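You operate a simulated robot arm through the tools that you are given. There is no shell and no other tool. Be economical: measure what you need, move in short steps, check, and stop when the job is done.

You run a simulated robot arm. Do the job below in one go: nothing can be reset, and whatever is moved stays where it is left.

JOB
Make the drop tower safe and switch it off.
Fine: prop in, then carriage down on it, then open up; rubber pad on the anvil, door shut, lamp and power off.

Only the result counts: the job must be done as asked and must still hold three seconds after the hand-in. Knocking over, shifting, dropping, spilling or breaking anything else fails it.

ROBOT AND FRAMES
A 7-joint arm with a two-finger parallel gripper on a trunk, on a base that drives. Base frame: it is fixed to the floor where the robot stands at the start and does not move with it; the origin is under the middle of the robot, x ahead of it, y to its left, z up. Readings come in m, degrees, newtons and seconds.
With the tool pointing down near the work surface it reaches from about 0.1 to 0.72 m from the robot's upright axis, wherever it stands. Its first joint turns from -166.0 to 166.0 degrees. Places, roughly: cage door [0.4, 0.6, 1.2]; cage lamp switch [0.6, 0, 1.2]; cage power switch [0.6, 0, 1.1]; flat cage anvil (11x16x8 cm) [0.7, 0.7, 0.5]; white down button [0.5, 0.1, 1.1]; yellow prop bar [0.8, 0.1, 0.9]. Payload 3.91 kg.
The TCP is the grasp point between the finger pads, 0.03 m short of the fingertips. In the tool frame z runs along the fingers and y along their closing line. The gripper opens to 0.11 m. The fingers are 0.02 m wide and 0.01 m thick; the gripper's body (0.048 by 0.112 m) begins 0.055 m behind the TCP.
Orientation is told as [roll, pitch, yaw] about the base's x, y, z axes, in that order, counted from this pose: with the fingers straight down and closing along the base's y, the tool's x points along the base's -x, its y along +y and its z along -z.

CONTROLS
- The arm moves only by the tool move_arm. Its argument "motion" is one flat list of numbers, 6 for each row, row after row: the shift along the base's x, y, z in m, then the turn, a rotation vector about the base's x, y, z in degrees. In form: [tx, ty, tz, wx, wy, wz, tx, ty, tz, wx, wy, wz, ...]. A call has 1 to 20 rows; each row shifts and turns the commanded pose from where the row before left it. "gripper" is the gripper command, from -1 (fully open) to 1 (shut), values between in proportion, set as the call begins (left out, the last holds). A row lasts 0.2 s, in which the tool goes at most 0.05 m and 8.6 degrees; a call with a longer step from one row to the next is refused whole, and so is a gripper value outside its range. A pose out of reach is approached as far as the arm can. The call stops where the force on the tool passes 70 N (or 10 N more than at its start, if that is more) or the arm is blocked; 0.2 s more then pass. Each finger travels about 0.153 m/s and halts on what it meets, pressing with about 44 N; the grip force reading is that of the motor and also rises with nothing between the fingers. The clock runs only during rows and for 0.2 s after the last one: add rows that do not move to give the fingers time. The reply holds the time, the measured pose of the TCP, the force on the tool along the base axes, the opening and the grip force, in the units named above and with some noise, with the torque about the TCP (base axes, N m) and any sound that the robot's microphone picked up.
- Cameras (640 x 400 px; columns grow to the right, rows downward): "scene" is now at [-0.0283, 0.2065, 1.5308]; the picture's right is [0.77, -0.64, 0.00], its down [-0.51, -0.61, -0.60] and it looks along [0.38, 0.46, -0.80] (base axes); focal length 214 px, centre (320, 200). "wrist" rides on the gripper at [0.077, 0.007, -0.114] in the tool frame; the picture's right is [-0.09, 1.00, 0.00], its down [-0.80, -0.07, -0.59] and it looks along [-0.59, -0.05, 0.80] (tool axes); focal length 270 px, centre (320, 200).
- snapshot(camera): a new picture of that camera. It takes no simulated time.
- lift_body(by): slides the trunk up (or, below 0, down) by that many m; the arm and the scene camera ride with it, the base frame stays. It gives what a move gives, with no picture.
- roll_base(legs): drives the robot by 1 to 6 legs, each [ahead, turn to the left] in m and degrees, along the robot's own axes; the way and the turn of a leg run together, so that a leg with both is an arc; at most 1.5 m and 180 degrees a leg. The arm and the cameras ride along, it lands a little off, and it stops where it bumps. It gives what a move gives.
- head_to(pan, tilt): turns the head with the scene camera to pan (to the left, within 155 degrees either way) and tilt (down, from -29 to 69), counted from straight ahead of the robot. It gives what a move gives.
- locate(camera, pixels): for up to 12 pixels [column, row] of the newest picture of that camera ("zoom" is the newest enlarged one), the place [x, y, z] in the base frame of the surface seen there, good to about 0.002 m. It takes no simulated time.
- zoom(camera, box): a new picture of the part [left, top, right, bottom] of that camera's present view, enlarged. It takes no simulated time.
- close_job(): hands the job in; it is judged then, once.

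Go step by step. Measure first, check grasps and placings, and put right what went wrong. The budget is 80 turns and 52 pictures, counting those below and the enlarged ones. Unless the task says otherwise, let go and move clear before handing in, and close with one line.

The tools are called after "Request:" as a command line: name --argument value ..., lists and objects as JSON in quotes. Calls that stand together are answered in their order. move_arm: Moves the arm, as the interface text tells. Its arguments: {"type":"object","properties":{"motion":{"type":"array"},"gripper":{"type":"number"}},"required":["motion"]} The other tools are called the same way: lift_body (by) slides the trunk up or down; roll_base (legs) drives the base; head_to (pan, tilt) turns the head that bears the scene camera; snapshot (camera) takes a picture; locate (camera, pixels) gives the place of the surface under pixels of a picture; zoom (camera, box) takes an enlarged picture of a part of a camera's view; close_job () hands the job in.

At the start:

```text
time: 0.0
ee_pos: [0.287, 0.2947, 1.3026]
tool_rot: [0.0, 0.0, 0.0]
force: [-0.7, 0.3, -0.1]
moment: [-0.01, -0.01, 0.0]
opening: 0.1102
gripper_force: 0.0
trunk travel left (down, up): [-0.525, 0.085]
robot x, y, heading: [-0.0018, 0.001, 0.2]
head pan, tilt: [50.1, 53.2]
```

scene: 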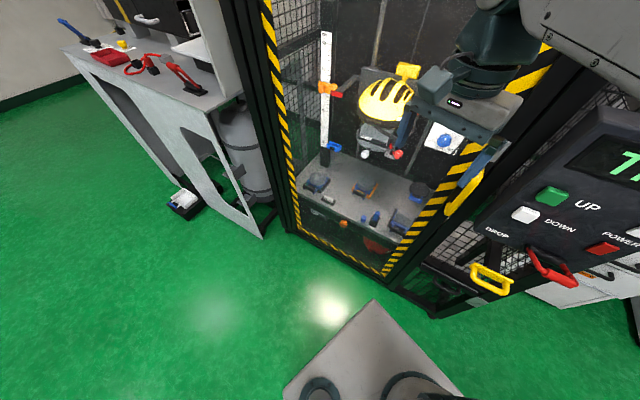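
wrist: 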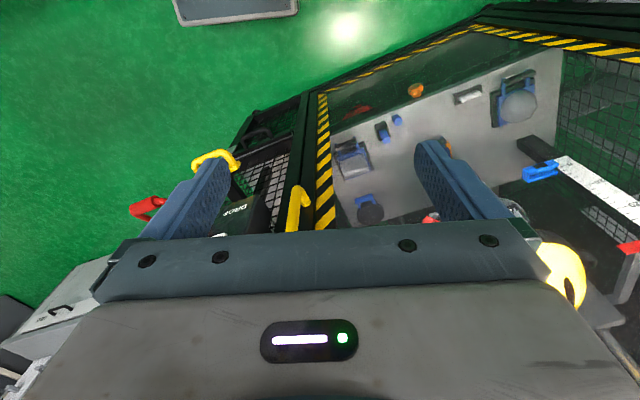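

The scene shows a cage with a helmet carriage, a glazed door, and a control panel at right with UP/DOWN/DROP/POWER. I'll look around with the head first.

Request:
head_to --pan 15 --tilt 30

Request:
snapshot --camera "scene"

```text
time: 1.0
ee_pos: [0.287, 0.2947, 1.3034]
tool_rot: [0.0, 0.0, -0.1]
force: [0.1, 0.4, -0.4]
moment: [0.0, 0.0, -0.02]
opening: 0.1101
gripper_force: 0.1
trunk travel left (down, up): [-0.525, 0.085]
robot x, y, heading: [0.0024, 0.0025, -0.1]
head pan, tilt: [15.0, 30.0]
```

```text
49 pictures are left
```

scene: 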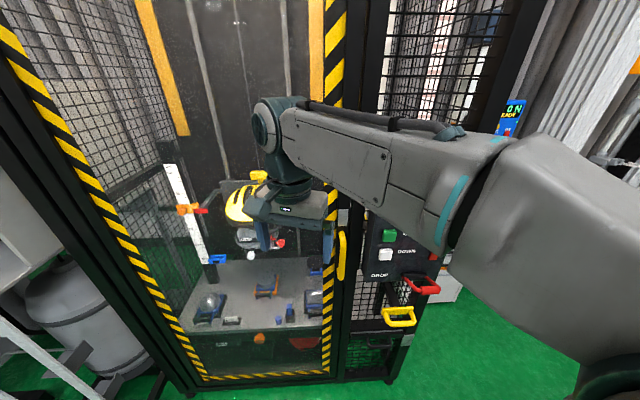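

The arm hides the panel, so I'll turn the head toward the panel and take another picture there, plus one of the cage.

Request:
head_to --pan 5 --tilt 55

Request:
snapshot --camera "scene"

Request:
head_to --pan 50 --tilt 30

Request:
snapshot --camera "scene"

```text
time: 1.9
ee_pos: [0.2877, 0.2956, 1.3023]
tool_rot: [-0.1, 0.0, 0.0]
force: [-0.3, -0.1, 0.0]
moment: [0.0, 0.01, 0.0]
opening: 0.11
gripper_force: 0.1
trunk travel left (down, up): [-0.525, 0.085]
robot x, y, heading: [-0.0004, -0.0001, -0.3]
head pan, tilt: [5.0, 55.0]
```

```text
48 pictures are left
```

scene: 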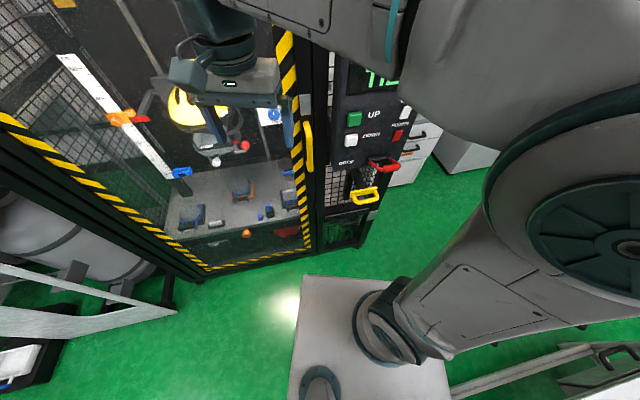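

```text
time: 3.0
ee_pos: [0.2875, 0.2953, 1.3031]
tool_rot: [0.1, 0.0, 0.0]
force: [-0.1, 0.1, 0.5]
moment: [0.01, 0.01, -0.02]
opening: 0.11
gripper_force: 0.1
trunk travel left (down, up): [-0.525, 0.085]
robot x, y, heading: [-0.0009, 0.0032, 0.2]
head pan, tilt: [50.0, 30.0]
```

```text
47 pictures are left
```

scene: 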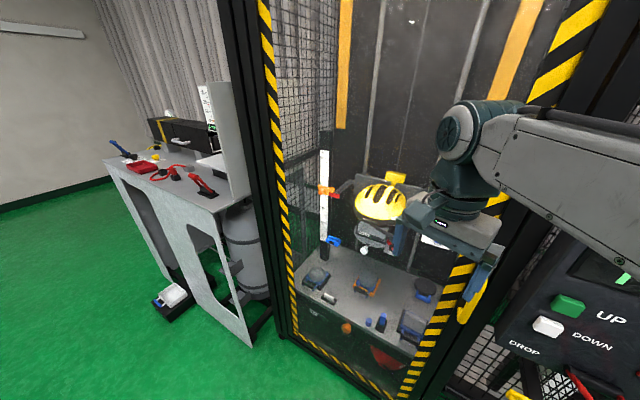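

The door seems shut now (yellow bar handle on its right stile). I'll zoom on the panel and the cage interior.

Request:
zoom --camera "scene" --box '[260, 120, 500, 380]'

Request:
head_to --pan 25 --tilt 60

Request:
zoom --camera "scene" --box '[330, 0, 640, 220]'

```text
1.54 times, centred on (380, 250) of scene
```

zoom: 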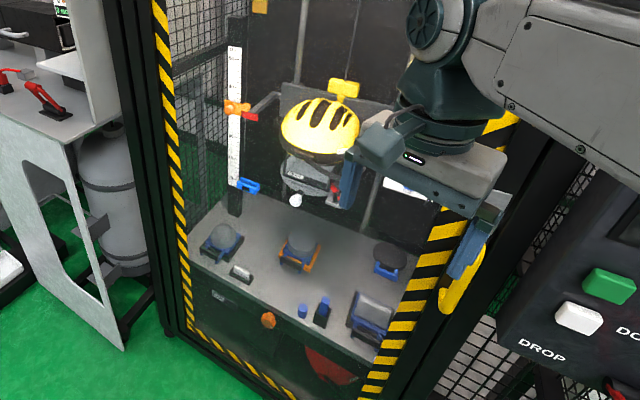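

```text
time: 4.0
ee_pos: [0.2872, 0.2953, 1.3036]
tool_rot: [-0.1, 0.0, -0.1]
force: [0.5, -0.7, 0.1]
moment: [0.01, 0.0, 0.03]
opening: 0.11
gripper_force: 0.1
trunk travel left (down, up): [-0.525, 0.085]
robot x, y, heading: [-0.0002, -0.0009, -0.2]
head pan, tilt: [25.0, 60.0]
```

```text
1.82 times, centred on (485, 110) of scene
```

zoom: 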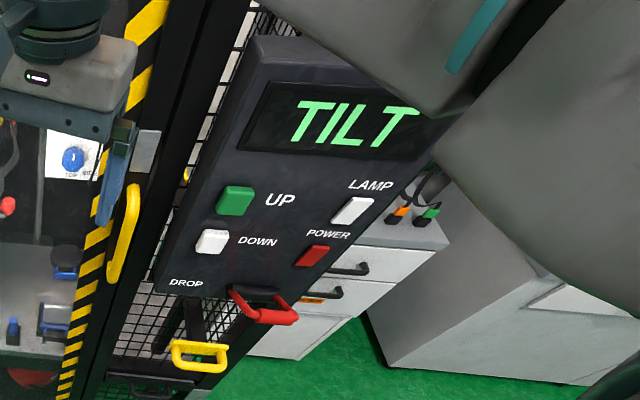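

The panel shows "TILT", UP/DOWN buttons, LAMP and POWER rockers; red handle by DROP, yellow loop below it is likely the prop bar. Locating those.

Request:
locate --camera "zoom" --pixels '[[235, 200], [212, 241], [353, 210], [313, 256], [265, 315], [200, 355], [125, 235], [180, 325], [230, 290], [345, 130], [190, 265], [145, 145]]'

Request:
zoom --camera "scene" --box '[380, 130, 500, 205]'

```text
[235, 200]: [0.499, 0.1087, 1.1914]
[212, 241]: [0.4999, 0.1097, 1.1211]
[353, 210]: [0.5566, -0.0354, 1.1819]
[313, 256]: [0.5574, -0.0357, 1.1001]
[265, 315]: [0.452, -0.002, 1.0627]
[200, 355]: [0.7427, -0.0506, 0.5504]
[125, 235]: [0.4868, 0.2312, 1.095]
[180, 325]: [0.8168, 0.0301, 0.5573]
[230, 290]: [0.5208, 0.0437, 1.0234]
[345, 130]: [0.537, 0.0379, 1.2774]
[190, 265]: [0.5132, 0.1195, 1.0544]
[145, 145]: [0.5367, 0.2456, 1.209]
```

```text
5.33 times, centred on (440, 168) of scene
```

zoom: 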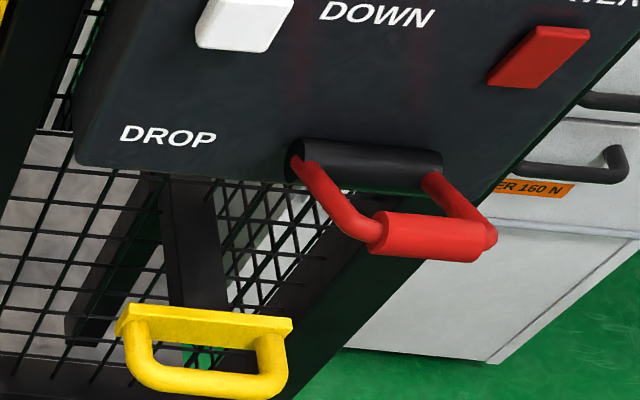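

Request:
locate --camera "zoom" --pixels '[[125, 320], [205, 322], [285, 335], [140, 375], [200, 387], [270, 378], [195, 250], [170, 190], [205, 190], [225, 300], [428, 235], [100, 200]]'

Request:
head_to --pan 40 --tilt 45

Request:
zoom --camera "scene" --box '[210, 30, 450, 290]'

```text
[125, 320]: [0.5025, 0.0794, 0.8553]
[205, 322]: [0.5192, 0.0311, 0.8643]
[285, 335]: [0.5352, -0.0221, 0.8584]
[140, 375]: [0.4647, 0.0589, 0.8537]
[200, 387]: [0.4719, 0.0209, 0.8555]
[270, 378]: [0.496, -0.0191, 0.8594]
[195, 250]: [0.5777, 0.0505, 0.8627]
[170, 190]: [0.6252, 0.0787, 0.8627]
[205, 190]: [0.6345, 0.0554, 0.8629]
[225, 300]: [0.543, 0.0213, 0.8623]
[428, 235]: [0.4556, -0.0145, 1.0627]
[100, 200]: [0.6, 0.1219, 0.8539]
```

```text
time: 4.7
ee_pos: [0.2868, 0.2947, 1.3023]
tool_rot: [0.0, 0.0, -0.1]
force: [-0.3, -0.5, -0.1]
moment: [0.0, 0.0, 0.0]
opening: 0.1101
gripper_force: 0.0
trunk travel left (down, up): [-0.525, 0.085]
robot x, y, heading: [-0.0028, -0.0029, -0.2]
head pan, tilt: [40.0, 45.0]
```

```text
1.54 times, centred on (330, 160) of scene
```

zoom: 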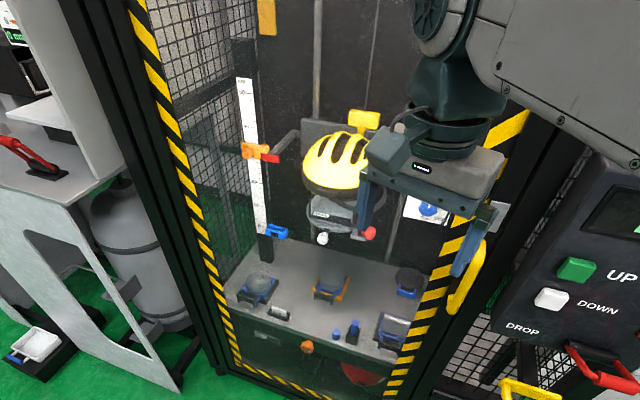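

The prop bar runs into the right side bay at z≈0.86. I'll measure interior points to understand the geometry.

Request:
locate --camera "zoom" --pixels '[[335, 165], [365, 118], [325, 210], [322, 238], [370, 232], [331, 283], [258, 285], [407, 280], [395, 330], [246, 100], [245, 150], [277, 232]]'

Request:
locate --camera "zoom" --pixels '[[465, 280], [200, 250], [145, 60], [285, 385], [308, 347], [352, 332], [338, 335], [280, 313], [360, 375], [330, 320], [428, 208], [497, 215]]'

```text
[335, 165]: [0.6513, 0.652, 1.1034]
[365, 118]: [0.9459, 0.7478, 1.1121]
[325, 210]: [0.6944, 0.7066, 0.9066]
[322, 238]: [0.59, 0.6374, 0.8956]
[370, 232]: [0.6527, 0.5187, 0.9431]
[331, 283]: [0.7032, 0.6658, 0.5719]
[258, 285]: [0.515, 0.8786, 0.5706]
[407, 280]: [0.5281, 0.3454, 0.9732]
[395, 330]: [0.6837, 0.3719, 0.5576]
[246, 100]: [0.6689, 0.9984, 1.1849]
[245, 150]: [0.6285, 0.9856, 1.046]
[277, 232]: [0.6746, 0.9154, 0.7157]
```

```text
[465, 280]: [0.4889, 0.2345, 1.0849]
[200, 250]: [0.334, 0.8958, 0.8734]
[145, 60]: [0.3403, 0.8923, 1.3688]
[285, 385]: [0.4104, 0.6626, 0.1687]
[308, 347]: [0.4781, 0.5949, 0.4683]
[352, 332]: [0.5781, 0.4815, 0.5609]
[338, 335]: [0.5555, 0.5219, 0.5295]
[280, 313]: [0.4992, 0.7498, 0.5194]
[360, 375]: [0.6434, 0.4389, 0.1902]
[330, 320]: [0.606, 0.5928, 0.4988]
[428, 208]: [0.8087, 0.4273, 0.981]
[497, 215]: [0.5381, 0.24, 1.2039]
```

Cage is yawed about 18°. I'll zoom closer into the interior: carriage and the table beneath.

Request:
zoom --camera "scene" --box '[290, 60, 400, 200]'

Request:
zoom --camera "scene" --box '[285, 180, 405, 290]'

```text
2.86 times, centred on (345, 130) of scene
```

zoom: 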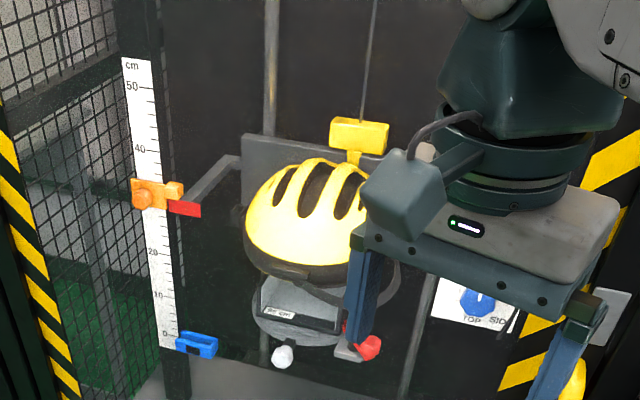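

```text
3.64 times, centred on (345, 235) of scene
```

zoom: 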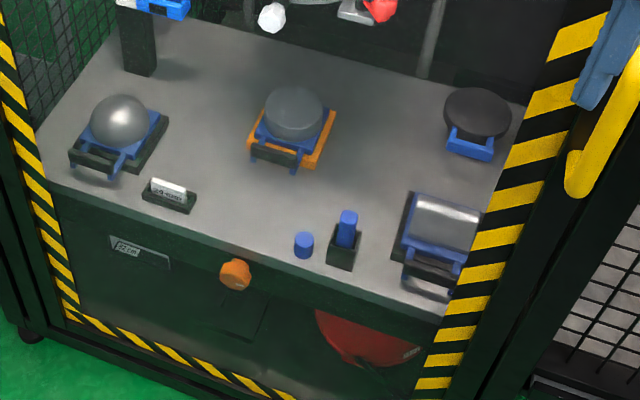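

The flat anvil sits at centre in an orange clamp; black pad with blue grip at back right. I need to see where the prop bar leads, so I'll back up and lower the trunk for a flatter view.

Request:
roll_base --legs '[[-0.5, 0]]'

Request:
lift_body --by -0.35

Request:
head_to --pan 15 --tilt 15

Request:
snapshot --camera "scene"

```text
time: 7.7
ee_pos: [-0.1998, 0.2953, 1.3032]
tool_rot: [0.1, -0.1, 0.0]
force: [0.8, 0.1, 0.0]
moment: [-0.06, 0.02, 0.04]
opening: 0.1099
gripper_force: 0.1
trunk travel left (down, up): [-0.525, 0.085]
robot x, y, heading: [-0.4889, 0.0034, 0.0]
head pan, tilt: [40.0, 45.0]
stopped in leg 1: the robot was blocked; the commanded pose is now the measured one
```

```text
time: 11.1
ee_pos: [-0.2007, 0.2961, 0.9538]
tool_rot: [0.0, -0.1, -0.1]
force: [0.2, -0.1, 1.1]
moment: [0.01, -0.03, -0.02]
opening: 0.1102
gripper_force: 0.0
trunk travel left (down, up): [-0.175, 0.435]
robot x, y, heading: [-0.4856, -0.0003, 0.2]
head pan, tilt: [40.0, 45.0]
```

```text
time: 12.1
ee_pos: [-0.2008, 0.2971, 0.9535]
tool_rot: [0.0, -0.1, 0.0]
force: [0.1, -0.2, -0.8]
moment: [-0.01, -0.01, -0.02]
opening: 0.1101
gripper_force: 0.0
trunk travel left (down, up): [-0.175, 0.435]
robot x, y, heading: [-0.488, -0.0029, -0.0]
head pan, tilt: [15.0, 15.0]
```

```text
40 pictures are left
```

scene: 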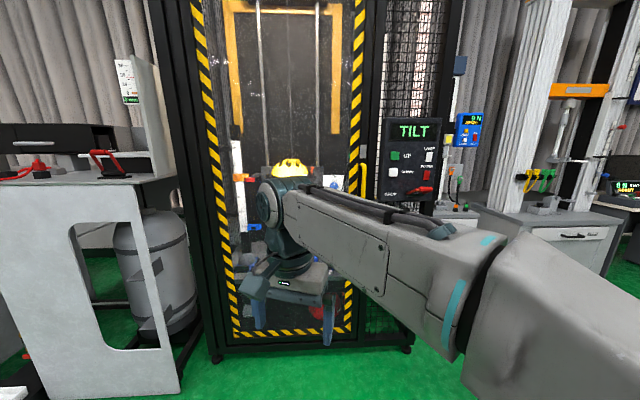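

The arm blocks the bar. I'll turn the tool to point forward into the cage (needed anyway) and use the wrist camera.

Request:
move_arm --motion '[0.02, -0.03, -0.005, 0, -8.2, 0, 0.02, -0.03, -0.005, 0, -8.2, 0, 0.02, -0.03, -0.005, 0, -8.2, 0, 0.02, -0.03, -0.005, 0, -8.2, 0, 0.02, -0.03, -0.005, 0, -8.2, 0, 0.02, -0.03, -0.005, 0, -8.2, 0, 0.02, -0.03, -0.005, 0, -8.2, 0, 0.02, -0.03, -0.005, 0, -8.2, 0, 0.02, -0.03, -0.005, 0, -8.2, 0, 0.02, -0.03, -0.005, 0, -8.2, 0, 0.02, -0.0, -0.0, 0, -8.0, 0, 0, 0, 0, 0, 0, 6, 0, 0, 0, 0, 0, 6, 0, 0, 0, 0, 0, 6]' --gripper 1

Request:
snapshot --camera "wrist"

Request:
snapshot --camera "scene"

```text
time: 13.9
ee_pos: [-0.057, 0.1407, 0.8697]
tool_rot: [-0.4, -56.1, 12.4]
force: [0.5, 0.8, 1.0]
moment: [-0.04, 0.09, -0.03]
opening: 0.0002
gripper_force: 37.3
trunk travel left (down, up): [-0.175, 0.435]
robot x, y, heading: [-0.4798, 0.0008, 0.1]
head pan, tilt: [15.0, 15.0]
stopped in row 8: the arm was blocked; the commanded pose is now the measured one
```

```text
39 pictures are left
```

wrist: 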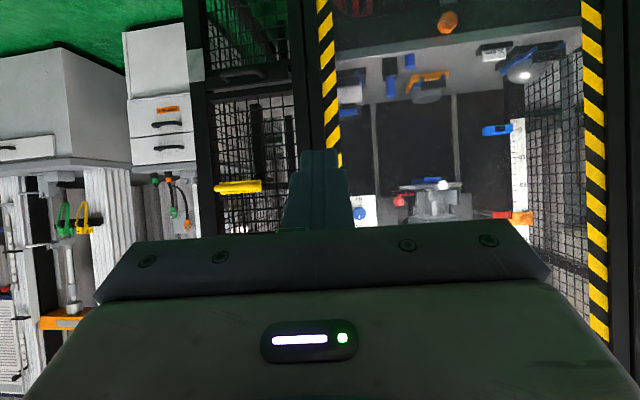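

```text
38 pictures are left
```

scene: 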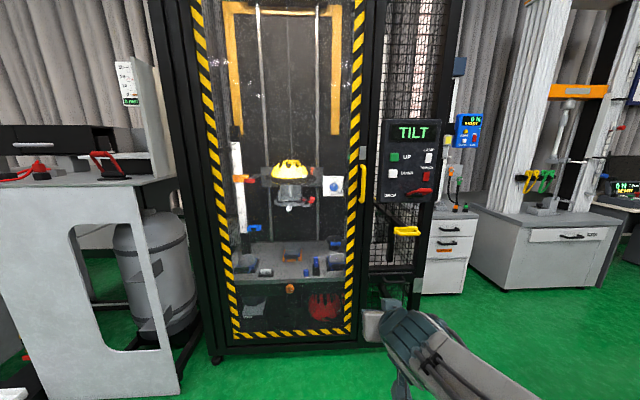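

Now the scene view is clear. Zoom on the bay with the bar and on the carriage/back wall.

Request:
zoom --camera "scene" --box '[350, 170, 450, 310]'

Request:
zoom --camera "scene" --box '[230, 140, 350, 300]'

Request:
zoom --camera "wrist" --box '[190, 60, 330, 240]'

```text
2.86 times, centred on (400, 240) of scene
```

zoom: 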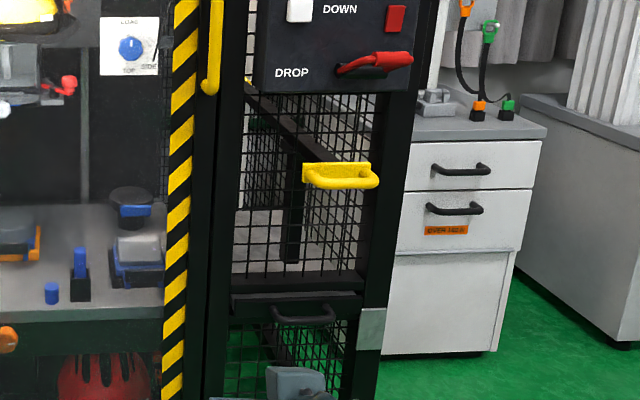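

```text
2.50 times, centred on (290, 220) of scene
```

zoom: 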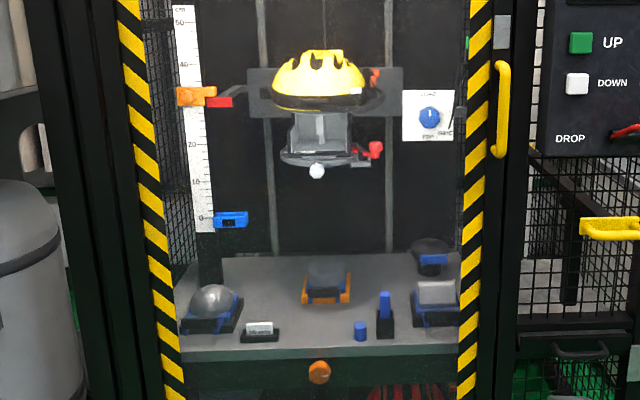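

```text
2.22 times, centred on (260, 150) of wrist
```

zoom: 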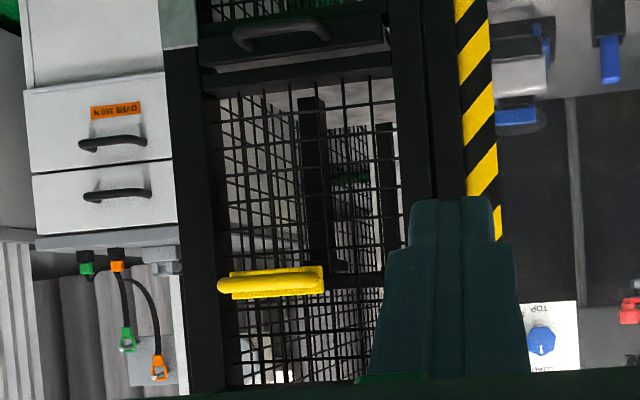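

Request:
zoom --camera "scene" --box '[360, 185, 430, 255]'

Request:
locate --camera "scene" --pixels '[[395, 223], [388, 215], [383, 210], [377, 204], [372, 199], [369, 197], [391, 240], [407, 231]]'

```text
5.71 times, centred on (395, 220) of scene
```

zoom: 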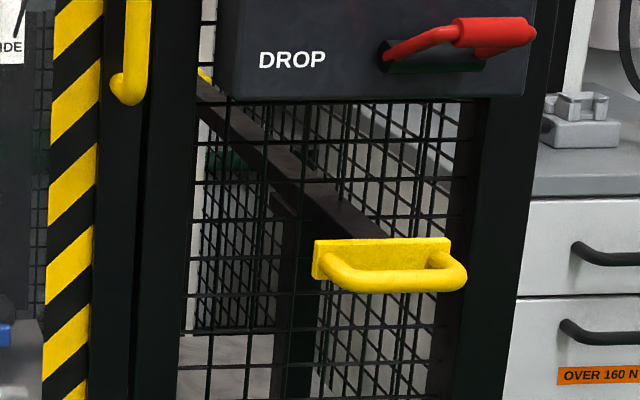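

```text
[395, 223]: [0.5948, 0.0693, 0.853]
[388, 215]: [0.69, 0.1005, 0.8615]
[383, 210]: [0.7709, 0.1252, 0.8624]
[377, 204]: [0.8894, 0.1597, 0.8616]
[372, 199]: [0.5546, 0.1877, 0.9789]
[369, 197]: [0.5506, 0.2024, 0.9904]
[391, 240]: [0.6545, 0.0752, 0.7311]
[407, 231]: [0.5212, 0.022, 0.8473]
```

Request:
locate --camera "zoom" --pixels '[[206, 76], [202, 72], [225, 115], [215, 130], [240, 125], [230, 160], [330, 150], [260, 150], [300, 230], [200, 90], [310, 180], [220, 100]]'

Request:
roll_base --legs '[[0.3, 0], [0, -25]]'

Request:
head_to --pan 50 --tilt 12

Request:
snapshot --camera "scene"

```text
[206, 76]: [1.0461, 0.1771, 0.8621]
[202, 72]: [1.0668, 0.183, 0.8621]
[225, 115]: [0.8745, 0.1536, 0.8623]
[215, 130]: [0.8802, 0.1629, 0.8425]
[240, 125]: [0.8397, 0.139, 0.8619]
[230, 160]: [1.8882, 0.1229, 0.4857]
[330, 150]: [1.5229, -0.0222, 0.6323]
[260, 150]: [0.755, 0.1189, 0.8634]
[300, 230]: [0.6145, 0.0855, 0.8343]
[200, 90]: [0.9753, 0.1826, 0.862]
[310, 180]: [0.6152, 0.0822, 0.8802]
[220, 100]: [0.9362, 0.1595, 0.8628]
```

```text
time: 17.2
ee_pos: [0.2629, -0.0609, 0.8668]
tool_rot: [-0.2, -56.2, -13.5]
force: [0.8, 0.7, 0.8]
moment: [-0.03, 0.0, -0.01]
opening: 0.0
gripper_force: 37.6
trunk travel left (down, up): [-0.175, 0.435]
robot x, y, heading: [-0.1856, -0.0001, -25.9]
head pan, tilt: [15.0, 15.0]
```

```text
time: 18.2
ee_pos: [0.2643, -0.0602, 0.8649]
tool_rot: [-0.2, -55.8, -13.5]
force: [0.2, -0.3, -0.4]
moment: [-0.01, -0.01, 0.0]
opening: 0.0001
gripper_force: 37.6
trunk travel left (down, up): [-0.175, 0.435]
robot x, y, heading: [-0.1867, 0.0022, -25.9]
head pan, tilt: [50.0, 12.0]
```

```text
33 pictures are left
```

scene: 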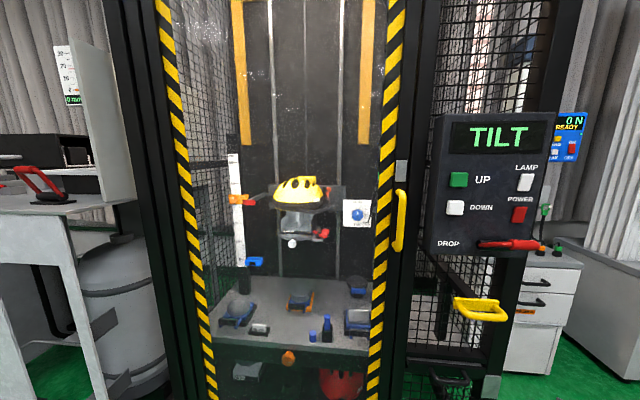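

Request:
zoom --camera "scene" --box '[385, 235, 525, 340]'

Request:
locate --camera "scene" --pixels '[[357, 205], [250, 190], [340, 193], [300, 200], [292, 244], [320, 234], [355, 280], [300, 170], [345, 250], [300, 300], [333, 220], [288, 215]]'

```text
3.81 times, centred on (455, 288) of scene
```

zoom: 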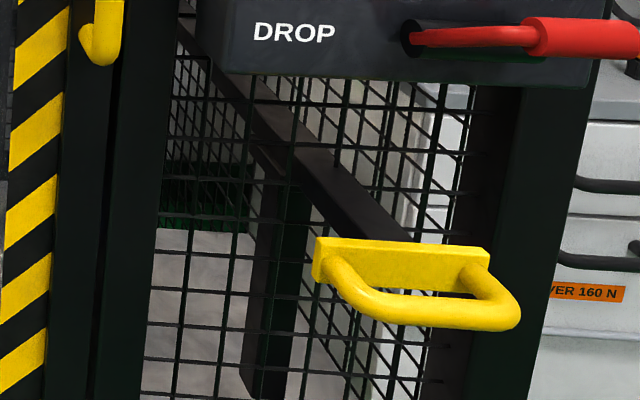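

```text
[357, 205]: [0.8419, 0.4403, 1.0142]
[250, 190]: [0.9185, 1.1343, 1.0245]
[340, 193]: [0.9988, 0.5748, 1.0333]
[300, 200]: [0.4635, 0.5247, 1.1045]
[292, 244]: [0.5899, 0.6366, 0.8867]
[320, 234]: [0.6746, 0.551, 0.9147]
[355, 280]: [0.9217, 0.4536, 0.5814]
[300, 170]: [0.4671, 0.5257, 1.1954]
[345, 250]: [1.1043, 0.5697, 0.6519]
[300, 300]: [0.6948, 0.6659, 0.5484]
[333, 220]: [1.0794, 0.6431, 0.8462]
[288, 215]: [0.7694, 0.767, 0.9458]
```

The bar runs straight back beside the cage. I need a view from the left, so I'll check the clearance to the left desk and other obstacles first.

Request:
locate --camera "scene" --pixels '[[60, 225], [130, 198], [5, 240], [90, 390], [20, 380], [400, 215], [402, 170]]'

Request:
zoom --camera "scene" --box '[220, 150, 400, 270]'

```text
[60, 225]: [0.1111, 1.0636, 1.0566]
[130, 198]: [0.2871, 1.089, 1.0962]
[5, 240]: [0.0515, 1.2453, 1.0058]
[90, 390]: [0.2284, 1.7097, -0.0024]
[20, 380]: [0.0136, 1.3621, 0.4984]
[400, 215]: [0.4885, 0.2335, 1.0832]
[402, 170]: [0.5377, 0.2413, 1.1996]
```

```text
3.33 times, centred on (310, 210) of scene
```

zoom: 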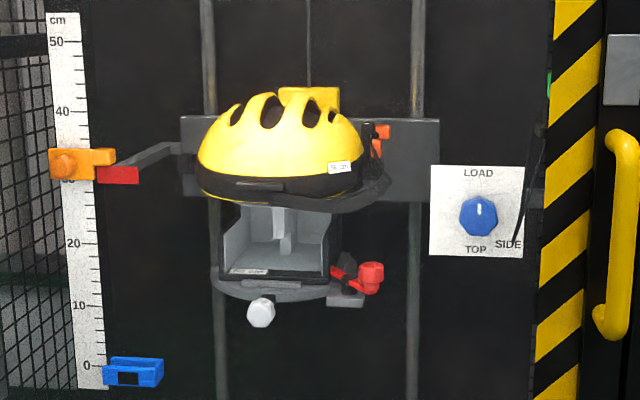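

Left is free to y≈1.05. I'll shift the robot 0.4 m to the left and look right through the door at the bar's far end.

Request:
roll_base --legs '[[0, 106], [0.42, 0], [0, -106]]'

Request:
head_to --pan 10 --tilt 12

Request:
zoom --camera "scene" --box '[160, 50, 480, 350]'

```text
time: 21.6
ee_pos: [0.0042, 0.411, 0.8605]
tool_rot: [-0.2, -55.5, 58.8]
force: [-0.6, -0.2, -0.2]
moment: [0.0, -0.02, 0.02]
opening: 0.0001
gripper_force: 37.4
trunk travel left (down, up): [-0.175, 0.435]
robot x, y, heading: [-0.1917, 0.0025, 45.8]
head pan, tilt: [50.0, 12.0]
stopped in leg 1: the robot was blocked; the commanded pose is now the measured one
```

```text
time: 22.7
ee_pos: [0.0038, 0.412, 0.8634]
tool_rot: [-0.2, -55.7, 58.8]
force: [0.3, -0.4, 1.1]
moment: [0.01, 0.04, 0.01]
opening: 0.0001
gripper_force: 37.4
trunk travel left (down, up): [-0.175, 0.435]
robot x, y, heading: [-0.1937, -0.0008, 46.0]
head pan, tilt: [10.0, 12.0]
```

```text
1.33 times, centred on (320, 200) of scene
```

zoom: 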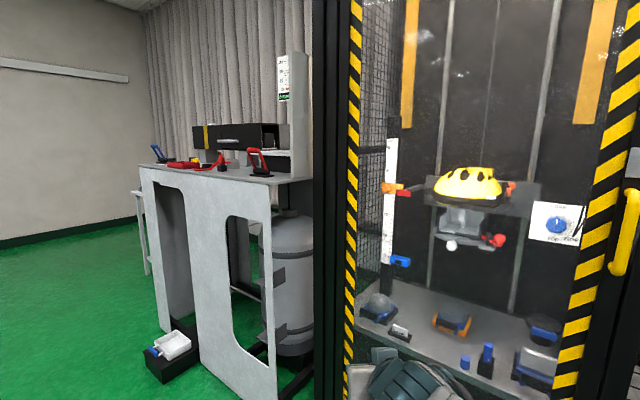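

The turn was blocked at 46° — something likely on the right/rear side. I'll look there.

Request:
head_to --pan -120 --tilt 45

Request:
snapshot --camera "scene"

Request:
head_to --pan 150 --tilt 45

Request:
snapshot --camera "scene"

```text
time: 24.8
ee_pos: [0.0038, 0.4115, 0.864]
tool_rot: [-0.3, -55.7, 58.9]
force: [-0.8, -0.2, -0.4]
moment: [0.0, 0.02, 0.01]
opening: 0.0
gripper_force: 37.9
trunk travel left (down, up): [-0.175, 0.435]
robot x, y, heading: [-0.1936, 0.0004, 45.7]
head pan, tilt: [-120.0, 45.0]
```

```text
29 pictures are left
```

scene: 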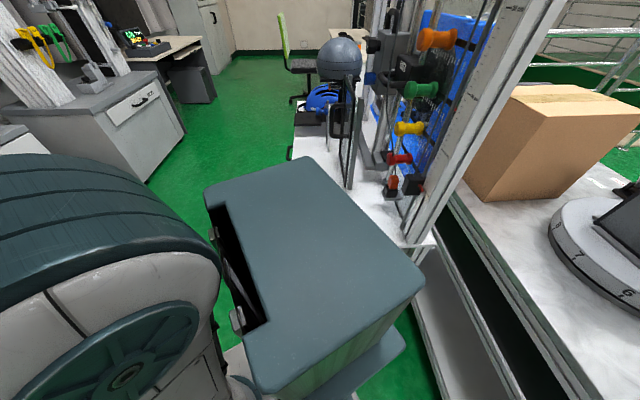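

```text
time: 28.5
ee_pos: [0.0053, 0.4116, 0.8624]
tool_rot: [-0.2, -55.7, 58.9]
force: [0.2, -0.1, -0.7]
moment: [0.02, -0.01, 0.02]
opening: 0.0
gripper_force: 37.7
trunk travel left (down, up): [-0.175, 0.435]
robot x, y, heading: [-0.1908, 0.0013, 46.1]
head pan, tilt: [150.0, 45.0]
```

```text
28 pictures are left
```

scene: 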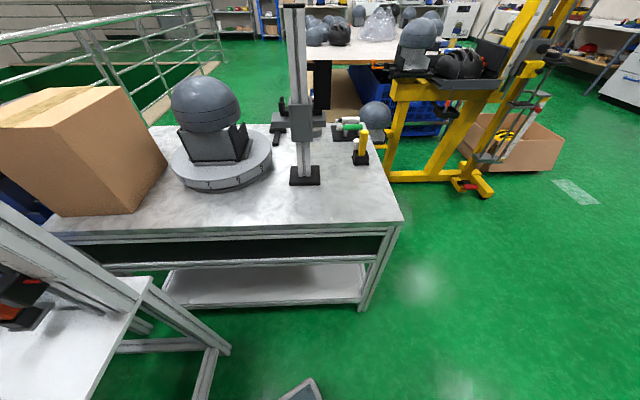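

The rear obstacle is a table behind the robot; I'll stay forward of it. I'll use the wrist camera from the left side to look into the bay through the glass.

Request:
move_arm --motion '[0.0, 0.02, 0.005, 0, 0, -8.4, 0.0, 0.02, 0.005, 0, 0, -8.4, 0.0, 0.02, 0.005, 0, 0, -8.4, 0.0, 0.02, 0.005, 0, 0, -8.4, 0.0, 0.02, 0.005, 0, 0, -8.4, 0.0, 0.02, 0.005, 0, 0, -8.4, 0.0, 0.02, 0.005, 0, 0, -8.4, 0.0, 0.02, 0.005, 0, 0, -8.4, 0.0, 0.02, 0.005, 0, 0, -8.4, 0.0, 0.02, 0.005, 0, 0, -8.4]'

Request:
snapshot --camera "wrist"

```text
time: 30.7
ee_pos: [0.0051, 0.6124, 0.9118]
tool_rot: [-0.2, -55.8, -25.3]
force: [-0.1, -0.5, 0.1]
moment: [0.02, 0.04, 0.03]
opening: 0.0
gripper_force: 38.1
trunk travel left (down, up): [-0.175, 0.435]
robot x, y, heading: [-0.1913, -0.0001, 45.6]
head pan, tilt: [150.0, 45.0]
```

```text
27 pictures are left
```

wrist: 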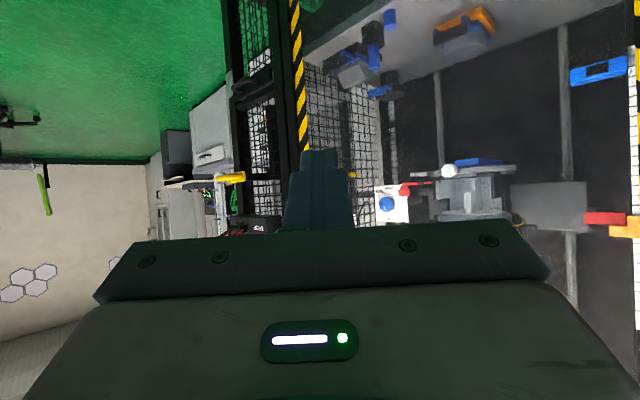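

Request:
zoom --camera "wrist" --box '[300, 100, 420, 230]'

Request:
locate --camera "wrist" --pixels '[[352, 175], [360, 175], [355, 172], [376, 178], [415, 188], [360, 205], [366, 190], [372, 140], [400, 110], [550, 200], [522, 215]]'

```text
3.08 times, centred on (360, 165) of wrist
```

zoom: 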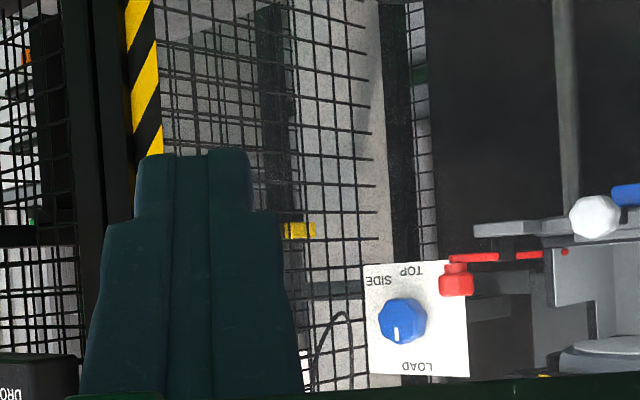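

```text
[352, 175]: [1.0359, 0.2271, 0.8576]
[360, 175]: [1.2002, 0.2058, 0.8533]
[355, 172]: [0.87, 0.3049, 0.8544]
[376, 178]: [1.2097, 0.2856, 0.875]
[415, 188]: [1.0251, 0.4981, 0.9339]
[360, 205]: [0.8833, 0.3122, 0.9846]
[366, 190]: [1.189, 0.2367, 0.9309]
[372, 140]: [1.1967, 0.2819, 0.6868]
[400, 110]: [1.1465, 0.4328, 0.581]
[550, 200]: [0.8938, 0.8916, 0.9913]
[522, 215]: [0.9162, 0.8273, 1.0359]
```

Now it makes sense: the bar's yellow tip at (1.036,0.227,0.858) lies just short of the carriage's outrigger beam (wrist px (366,190), z≈0.93), so pushing the handle in about 0.1 m puts the prop under it. I'll turn back and set up the push.

Request:
move_arm --motion '[0.0, -0.02, 0, 0, 0, 8.4, 0.0, -0.02, 0, 0, 0, 8.4, 0.0, -0.02, 0, 0, 0, 8.4, 0.0, -0.02, 0, 0, 0, 8.4, 0.0, -0.02, 0, 0, 0, 8.4, 0.0, -0.02, 0, 0, 0, 8.4, 0.0, -0.02, 0, 0, 0, 8.4, 0.0, -0.02, 0, 0, 0, 8.4, 0.0, -0.02, 0, 0, 0, 8.4, 0.0, -0.02, 0, 0, 0, 8.4]'

Request:
roll_base --legs '[[0, -38]]'

Request:
move_arm --motion '[0, 0, 0, 2.6, -8.05, 0, 0, 0, 0, 2.6, -8.05, 0, 0, 0, 0, 2.6, -8.05, 0, 0, 0, 0, 2.6, -8.05, 0]'

```text
time: 32.5
ee_pos: [0.0969, 0.4079, 0.9267]
tool_rot: [-8.2, -60.4, 28.3]
force: [-0.8, 0.7, -1.0]
moment: [-0.03, -0.05, -0.05]
opening: 0.0001
gripper_force: 37.9
trunk travel left (down, up): [-0.175, 0.435]
robot x, y, heading: [-0.1952, -0.0009, 45.9]
head pan, tilt: [150.0, 45.0]
stopped in row 8: the arm was blocked; the commanded pose is now the measured one
```

```text
time: 34.7
ee_pos: [0.2872, 0.1424, 0.9267]
tool_rot: [-8.1, -60.5, -10.0]
force: [0.2, 0.1, 0.3]
moment: [-0.02, 0.02, 0.02]
opening: 0.0
gripper_force: 37.4
trunk travel left (down, up): [-0.175, 0.435]
robot x, y, heading: [-0.1926, 0.0012, 7.4]
head pan, tilt: [150.0, 45.0]
```

```text
time: 35.7
ee_pos: [0.2876, 0.1421, 0.9269]
tool_rot: [86.5, -74.7, -100.7]
force: [1.0, -0.6, 0.0]
moment: [0.02, 0.04, 0.03]
opening: 0.0001
gripper_force: 37.2
trunk travel left (down, up): [-0.175, 0.435]
robot x, y, heading: [-0.1898, 0.0005, 7.9]
head pan, tilt: [150.0, 45.0]
```

Tool now points about horizontal at heading −14° with a 15° roll. I'll correct to the cage direction (18°) and move in front of the prop handle.

Request:
move_arm --motion '[0.01, -0.03, -0.01, -3.6, -1.2, 7.6, 0.01, -0.03, -0.01, -3.6, -1.2, 7.6, 0.01, -0.03, -0.01, -3.6, -1.2, 7.6, 0.01, -0.03, -0.01, -3.6, -1.2, 7.6, 0, -0.02, -0.02, 0, 0, 0]'

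Request:
head_to --pan 10 --tilt 25

Request:
snapshot --camera "scene"

```text
time: 36.9
ee_pos: [0.3281, 0.0039, 0.8659]
tool_rot: [167.3, -86.5, -150.5]
force: [0.1, 0.6, 0.3]
moment: [-0.02, 0.01, 0.01]
opening: 0.0001
gripper_force: 37.4
trunk travel left (down, up): [-0.175, 0.435]
robot x, y, heading: [-0.1906, 0.0021, 7.8]
head pan, tilt: [150.0, 45.0]
```

```text
time: 39.1
ee_pos: [0.3289, 0.0022, 0.8659]
tool_rot: [167.0, -86.7, -149.9]
force: [0.0, 0.0, -0.7]
moment: [-0.05, -0.03, 0.02]
opening: 0.0
gripper_force: 37.8
trunk travel left (down, up): [-0.175, 0.435]
robot x, y, heading: [-0.1936, 0.0022, 7.6]
head pan, tilt: [10.0, 25.0]
```

```text
25 pictures are left
```

scene: 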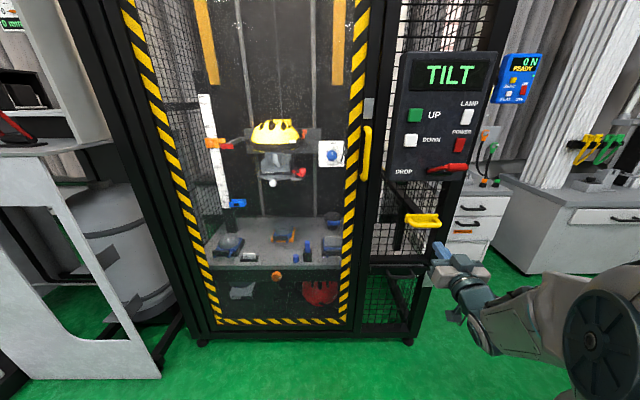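

Tool is aligned. Align u with the handle centre and approach to contact, then push.

Request:
move_arm --motion '[0.0093, -0.0285, -0.008, 0, 0, 0, 0.0285, 0.0093, 0, 0, 0, 0, 0.0285, 0.0093, 0, 0, 0, 0, 0.0285, 0.0093, 0, 0, 0, 0, 0.019, 0.006, 0, 0, 0, 0]'

Request:
zoom --camera "scene" --box '[370, 170, 520, 300]'

```text
time: 40.3
ee_pos: [0.442, 0.0079, 0.8598]
tool_rot: [167.3, -86.7, -150.5]
force: [-0.2, 0.2, 0.0]
moment: [0.01, 0.04, 0.03]
opening: 0.0001
gripper_force: 37.6
trunk travel left (down, up): [-0.175, 0.435]
robot x, y, heading: [-0.1889, 0.0009, 7.9]
head pan, tilt: [10.0, 25.0]
```

```text
3.08 times, centred on (445, 235) of scene
```

zoom: 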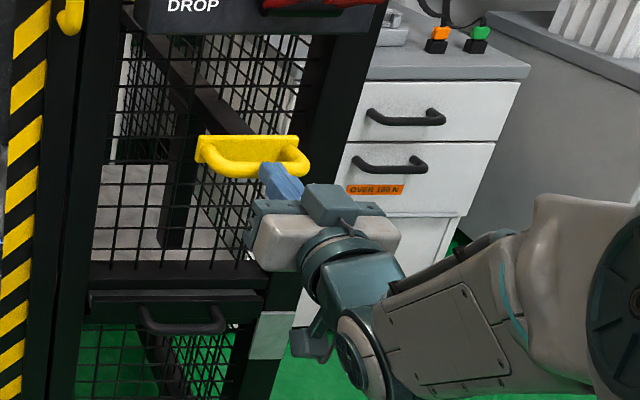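

Fingertips are just at the crossbar, slightly right of centre. Shift left 1 cm and push inward.

Request:
move_arm --motion '[-0.004, 0.0125, -0.002, 0, 0, 0, 0.019, 0.006, 0, 0, 0, 0, 0.019, 0.006, 0, 0, 0, 0, 0.019, 0.006, 0, 0, 0, 0, 0.019, 0.006, 0, 0, 0, 0]'

Request:
locate --camera "zoom" --pixels '[[280, 185], [230, 170], [245, 145], [205, 145]]'

```text
time: 41.5
ee_pos: [0.498, 0.0365, 0.8559]
tool_rot: [167.7, -86.8, -150.9]
force: [-50.2, -5.2, 9.9]
moment: [0.12, -0.05, 0.5]
opening: 0.0002
gripper_force: 37.7
trunk travel left (down, up): [-0.175, 0.435]
robot x, y, heading: [-0.1943, 0.006, 7.5]
head pan, tilt: [10.0, 25.0]
stopped in row 5: the force on the tool passed its limit at 102 N (the readings are from after the stop); the commanded pose is now the measured one
```

```text
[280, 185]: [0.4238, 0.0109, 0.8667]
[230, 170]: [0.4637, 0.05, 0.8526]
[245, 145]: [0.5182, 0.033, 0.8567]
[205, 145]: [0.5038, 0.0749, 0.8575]
```

Request:
zoom --camera "scene" --box '[350, 130, 490, 270]'

Request:
locate --camera "zoom" --pixels '[[230, 250], [330, 240], [300, 260], [250, 265], [270, 205], [240, 265]]'

```text
2.86 times, centred on (420, 200) of scene
```

zoom: 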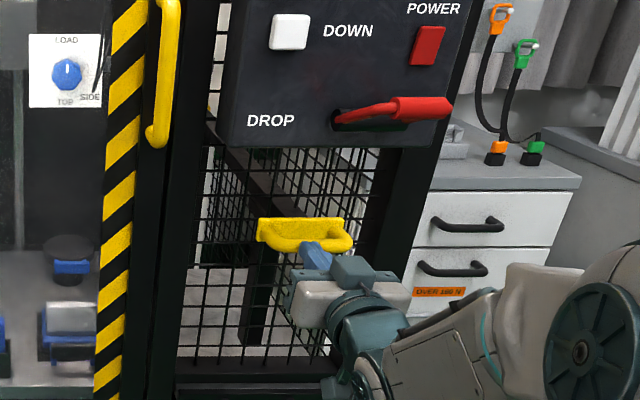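

```text
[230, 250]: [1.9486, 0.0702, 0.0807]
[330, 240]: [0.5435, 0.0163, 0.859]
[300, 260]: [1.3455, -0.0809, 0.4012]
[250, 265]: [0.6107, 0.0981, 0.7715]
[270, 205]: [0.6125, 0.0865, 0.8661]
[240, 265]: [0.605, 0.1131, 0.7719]
```

Request:
locate --camera "zoom" --pixels '[[265, 225], [300, 230], [338, 226], [275, 243], [300, 245], [345, 243], [300, 218], [282, 218]]'

```text
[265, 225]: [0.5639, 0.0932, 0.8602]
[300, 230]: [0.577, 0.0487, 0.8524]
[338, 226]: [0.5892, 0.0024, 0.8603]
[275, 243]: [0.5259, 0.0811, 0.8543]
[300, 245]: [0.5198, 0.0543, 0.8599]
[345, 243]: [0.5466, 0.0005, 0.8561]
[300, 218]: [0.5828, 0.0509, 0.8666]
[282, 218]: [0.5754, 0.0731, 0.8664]
```

The flange moved in 63 mm (n 0.502→0.565); mesh is at 0.61, so perhaps more travel remains. Push again with smaller steps.

Request:
move_arm --motion '[0.0095, 0.003, 0, 0, 0, 0, 0.0095, 0.003, 0, 0, 0, 0, 0.0095, 0.003, 0, 0, 0, 0, 0.0095, 0.003, 0, 0, 0, 0]'

```text
time: 41.8
ee_pos: [0.4987, 0.0364, 0.8562]
tool_rot: [169.0, -86.9, -152.3]
force: [-48.2, -5.1, 11.5]
moment: [0.17, -0.03, 0.51]
opening: 0.0
gripper_force: 37.7
trunk travel left (down, up): [-0.175, 0.435]
robot x, y, heading: [-0.1973, -0.0026, 7.3]
head pan, tilt: [10.0, 25.0]
stopped in row 1: the force on the tool passed its limit at 83 N (the readings are from after the stop); the commanded pose is now the measured one
```

It hits a firm stop. Back off and check with the wrist camera where the bar's tip is relative to the outrigger.

Request:
move_arm --motion '[-0.019, -0.006, 0, 0, 0, 0, -0.019, -0.006, 0, 0, 0, 0]'

Request:
zoom --camera "wrist" --box '[220, 40, 460, 240]'

```text
time: 42.4
ee_pos: [0.467, 0.026, 0.8498]
tool_rot: [163.6, -87.5, -146.8]
force: [1.1, -0.1, 0.3]
moment: [0.0, 0.01, -0.03]
opening: 0.0001
gripper_force: 37.2
trunk travel left (down, up): [-0.175, 0.435]
robot x, y, heading: [-0.1924, 0.0011, 7.8]
head pan, tilt: [10.0, 25.0]
```

```text
2.00 times, centred on (340, 140) of wrist
```

zoom: 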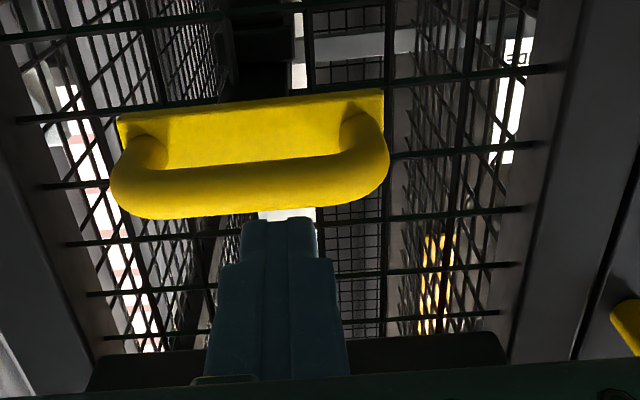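

Prop handle is at its stop. Now retreat, raise the trunk 0.27 m and line up with the DOWN button (0.500,0.110,1.121), keeping clear of the red DROP lever.

Request:
move_arm --motion '[-0.0285, -0.0093, 0, 0, 0, 0, -0.0285, -0.0093, 0, 0, 0, 0, -0.0285, -0.0093, 0, 0, 0, 0, -0.0285, -0.0093, 0, 0, 0, 0, -0.0116, 0.0357, 0, 0, 0, 0, -0.01, 0.031, 0, 0, 0, 0]'

Request:
lift_body --by 0.27

Request:
head_to --pan 15 --tilt 30

Request:
snapshot --camera "scene"

```text
time: 43.8
ee_pos: [0.3273, 0.0561, 0.8516]
tool_rot: [163.0, -87.3, -146.2]
force: [-0.2, -0.5, -0.2]
moment: [-0.02, -0.02, 0.01]
opening: 0.0
gripper_force: 37.6
trunk travel left (down, up): [-0.175, 0.435]
robot x, y, heading: [-0.1924, 0.0001, 7.7]
head pan, tilt: [10.0, 25.0]
```

```text
time: 46.5
ee_pos: [0.3295, 0.055, 1.1207]
tool_rot: [163.8, -87.3, -147.1]
force: [-0.3, 0.3, -0.3]
moment: [0.01, 0.01, 0.0]
opening: 0.0003
gripper_force: 37.5
trunk travel left (down, up): [-0.445, 0.165]
robot x, y, heading: [-0.1945, -0.0042, 7.7]
head pan, tilt: [10.0, 25.0]
```

```text
time: 47.2
ee_pos: [0.329, 0.056, 1.1206]
tool_rot: [163.8, -87.3, -147.1]
force: [0.0, 0.3, 0.5]
moment: [0.05, -0.01, -0.03]
opening: 0.0003
gripper_force: 37.6
trunk travel left (down, up): [-0.445, 0.165]
robot x, y, heading: [-0.1927, 0.0004, 7.4]
head pan, tilt: [15.0, 30.0]
```

```text
21 pictures are left
```

scene: 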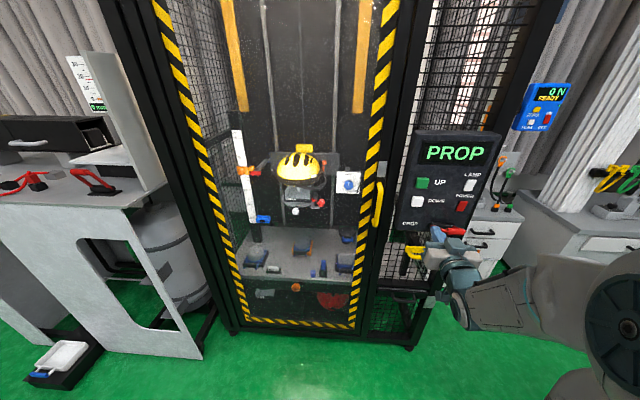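

Display now reads "PROP" – prop is in. Advance on the DOWN button (u≈0.05, z 1.12) and press gently.

Request:
move_arm --motion '[0.0285, 0.0093, 0, 0, 0, 0, 0.0285, 0.0093, 0, 0, 0, 0, 0.0285, 0.0093, 0, 0, 0, 0, 0.0285, 0.0093, 0, 0, 0, 0, 0.0143, 0.0046, 0, 0, 0, 0]'

Request:
zoom --camera "scene" --box '[370, 130, 500, 270]'

```text
time: 48.4
ee_pos: [0.4593, 0.0967, 1.1211]
tool_rot: [163.3, -87.3, -146.5]
force: [-0.8, 0.3, -0.4]
moment: [-0.02, 0.01, -0.01]
opening: 0.0
gripper_force: 37.5
trunk travel left (down, up): [-0.445, 0.165]
robot x, y, heading: [-0.1924, 0.0035, 7.4]
head pan, tilt: [15.0, 30.0]
```

```text
2.86 times, centred on (435, 200) of scene
```

zoom: 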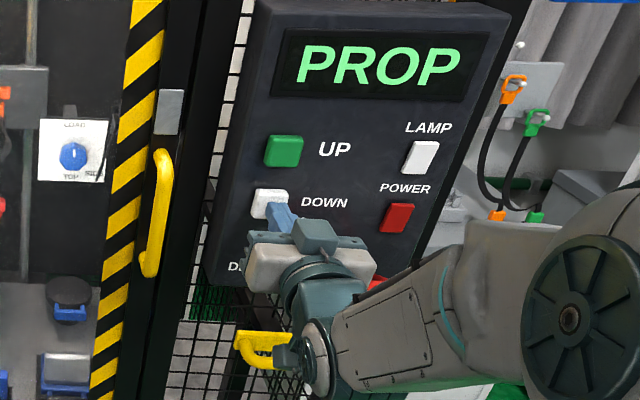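

Tip lies at the lower-right of the DOWN button; shift 8 mm left and 5 mm up, then press and hold.

Request:
move_arm --motion '[-0.0025, 0.0076, 0.005, 0, 0, 0, 0.0057, 0.0019, 0, 0, 0, 0, 0.0057, 0.0019, 0, 0, 0, 0, 0.0057, 0.0019, 0, 0, 0, 0, 0, 0, 0, 0, 0, 0, 0, 0, 0, 0, 0, 0, 0, 0, 0, 0, 0, 0, 0, 0, 0, 0, 0, 0]'

Request:
snapshot --camera "scene"

```text
time: 50.2
ee_pos: [0.4728, 0.11, 1.1266]
tool_rot: [163.9, -87.3, -147.1]
force: [-2.8, -1.0, 0.8]
moment: [0.0, 0.03, -0.04]
opening: 0.0
gripper_force: 37.5
trunk travel left (down, up): [-0.445, 0.165]
robot x, y, heading: [-0.1935, 0.0013, 7.8]
head pan, tilt: [15.0, 30.0]
heard: click
```

```text
19 pictures are left
```

scene: 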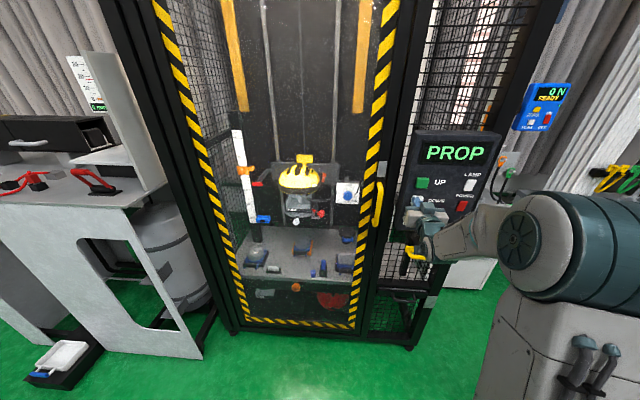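

A click, and the carriage is coming down (helmet row 165→178). Keep holding.

Request:
move_arm --motion '[0, 0, 0, 0, 0, 0, 0, 0, 0, 0, 0, 0, 0, 0, 0, 0, 0, 0, 0, 0, 0, 0, 0, 0, 0, 0, 0, 0, 0, 0, 0, 0, 0, 0, 0, 0, 0, 0, 0, 0, 0, 0, 0, 0, 0, 0, 0, 0, 0, 0, 0, 0, 0, 0, 0, 0, 0, 0, 0, 0, 0, 0, 0, 0, 0, 0, 0, 0, 0, 0, 0, 0]'

Request:
snapshot --camera "scene"

```text
time: 52.8
ee_pos: [0.4731, 0.1112, 1.1263]
tool_rot: [163.9, -87.4, -147.1]
force: [-2.8, -0.9, 0.4]
moment: [-0.03, 0.07, -0.03]
opening: 0.0
gripper_force: 37.4
trunk travel left (down, up): [-0.445, 0.165]
robot x, y, heading: [-0.1938, 0.0024, 7.6]
head pan, tilt: [15.0, 30.0]
```

```text
18 pictures are left
```

scene: 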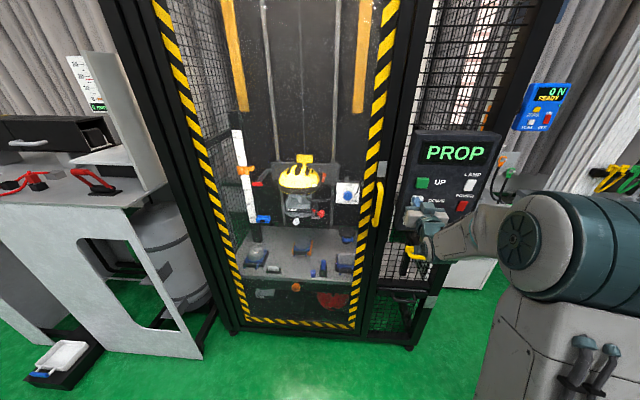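

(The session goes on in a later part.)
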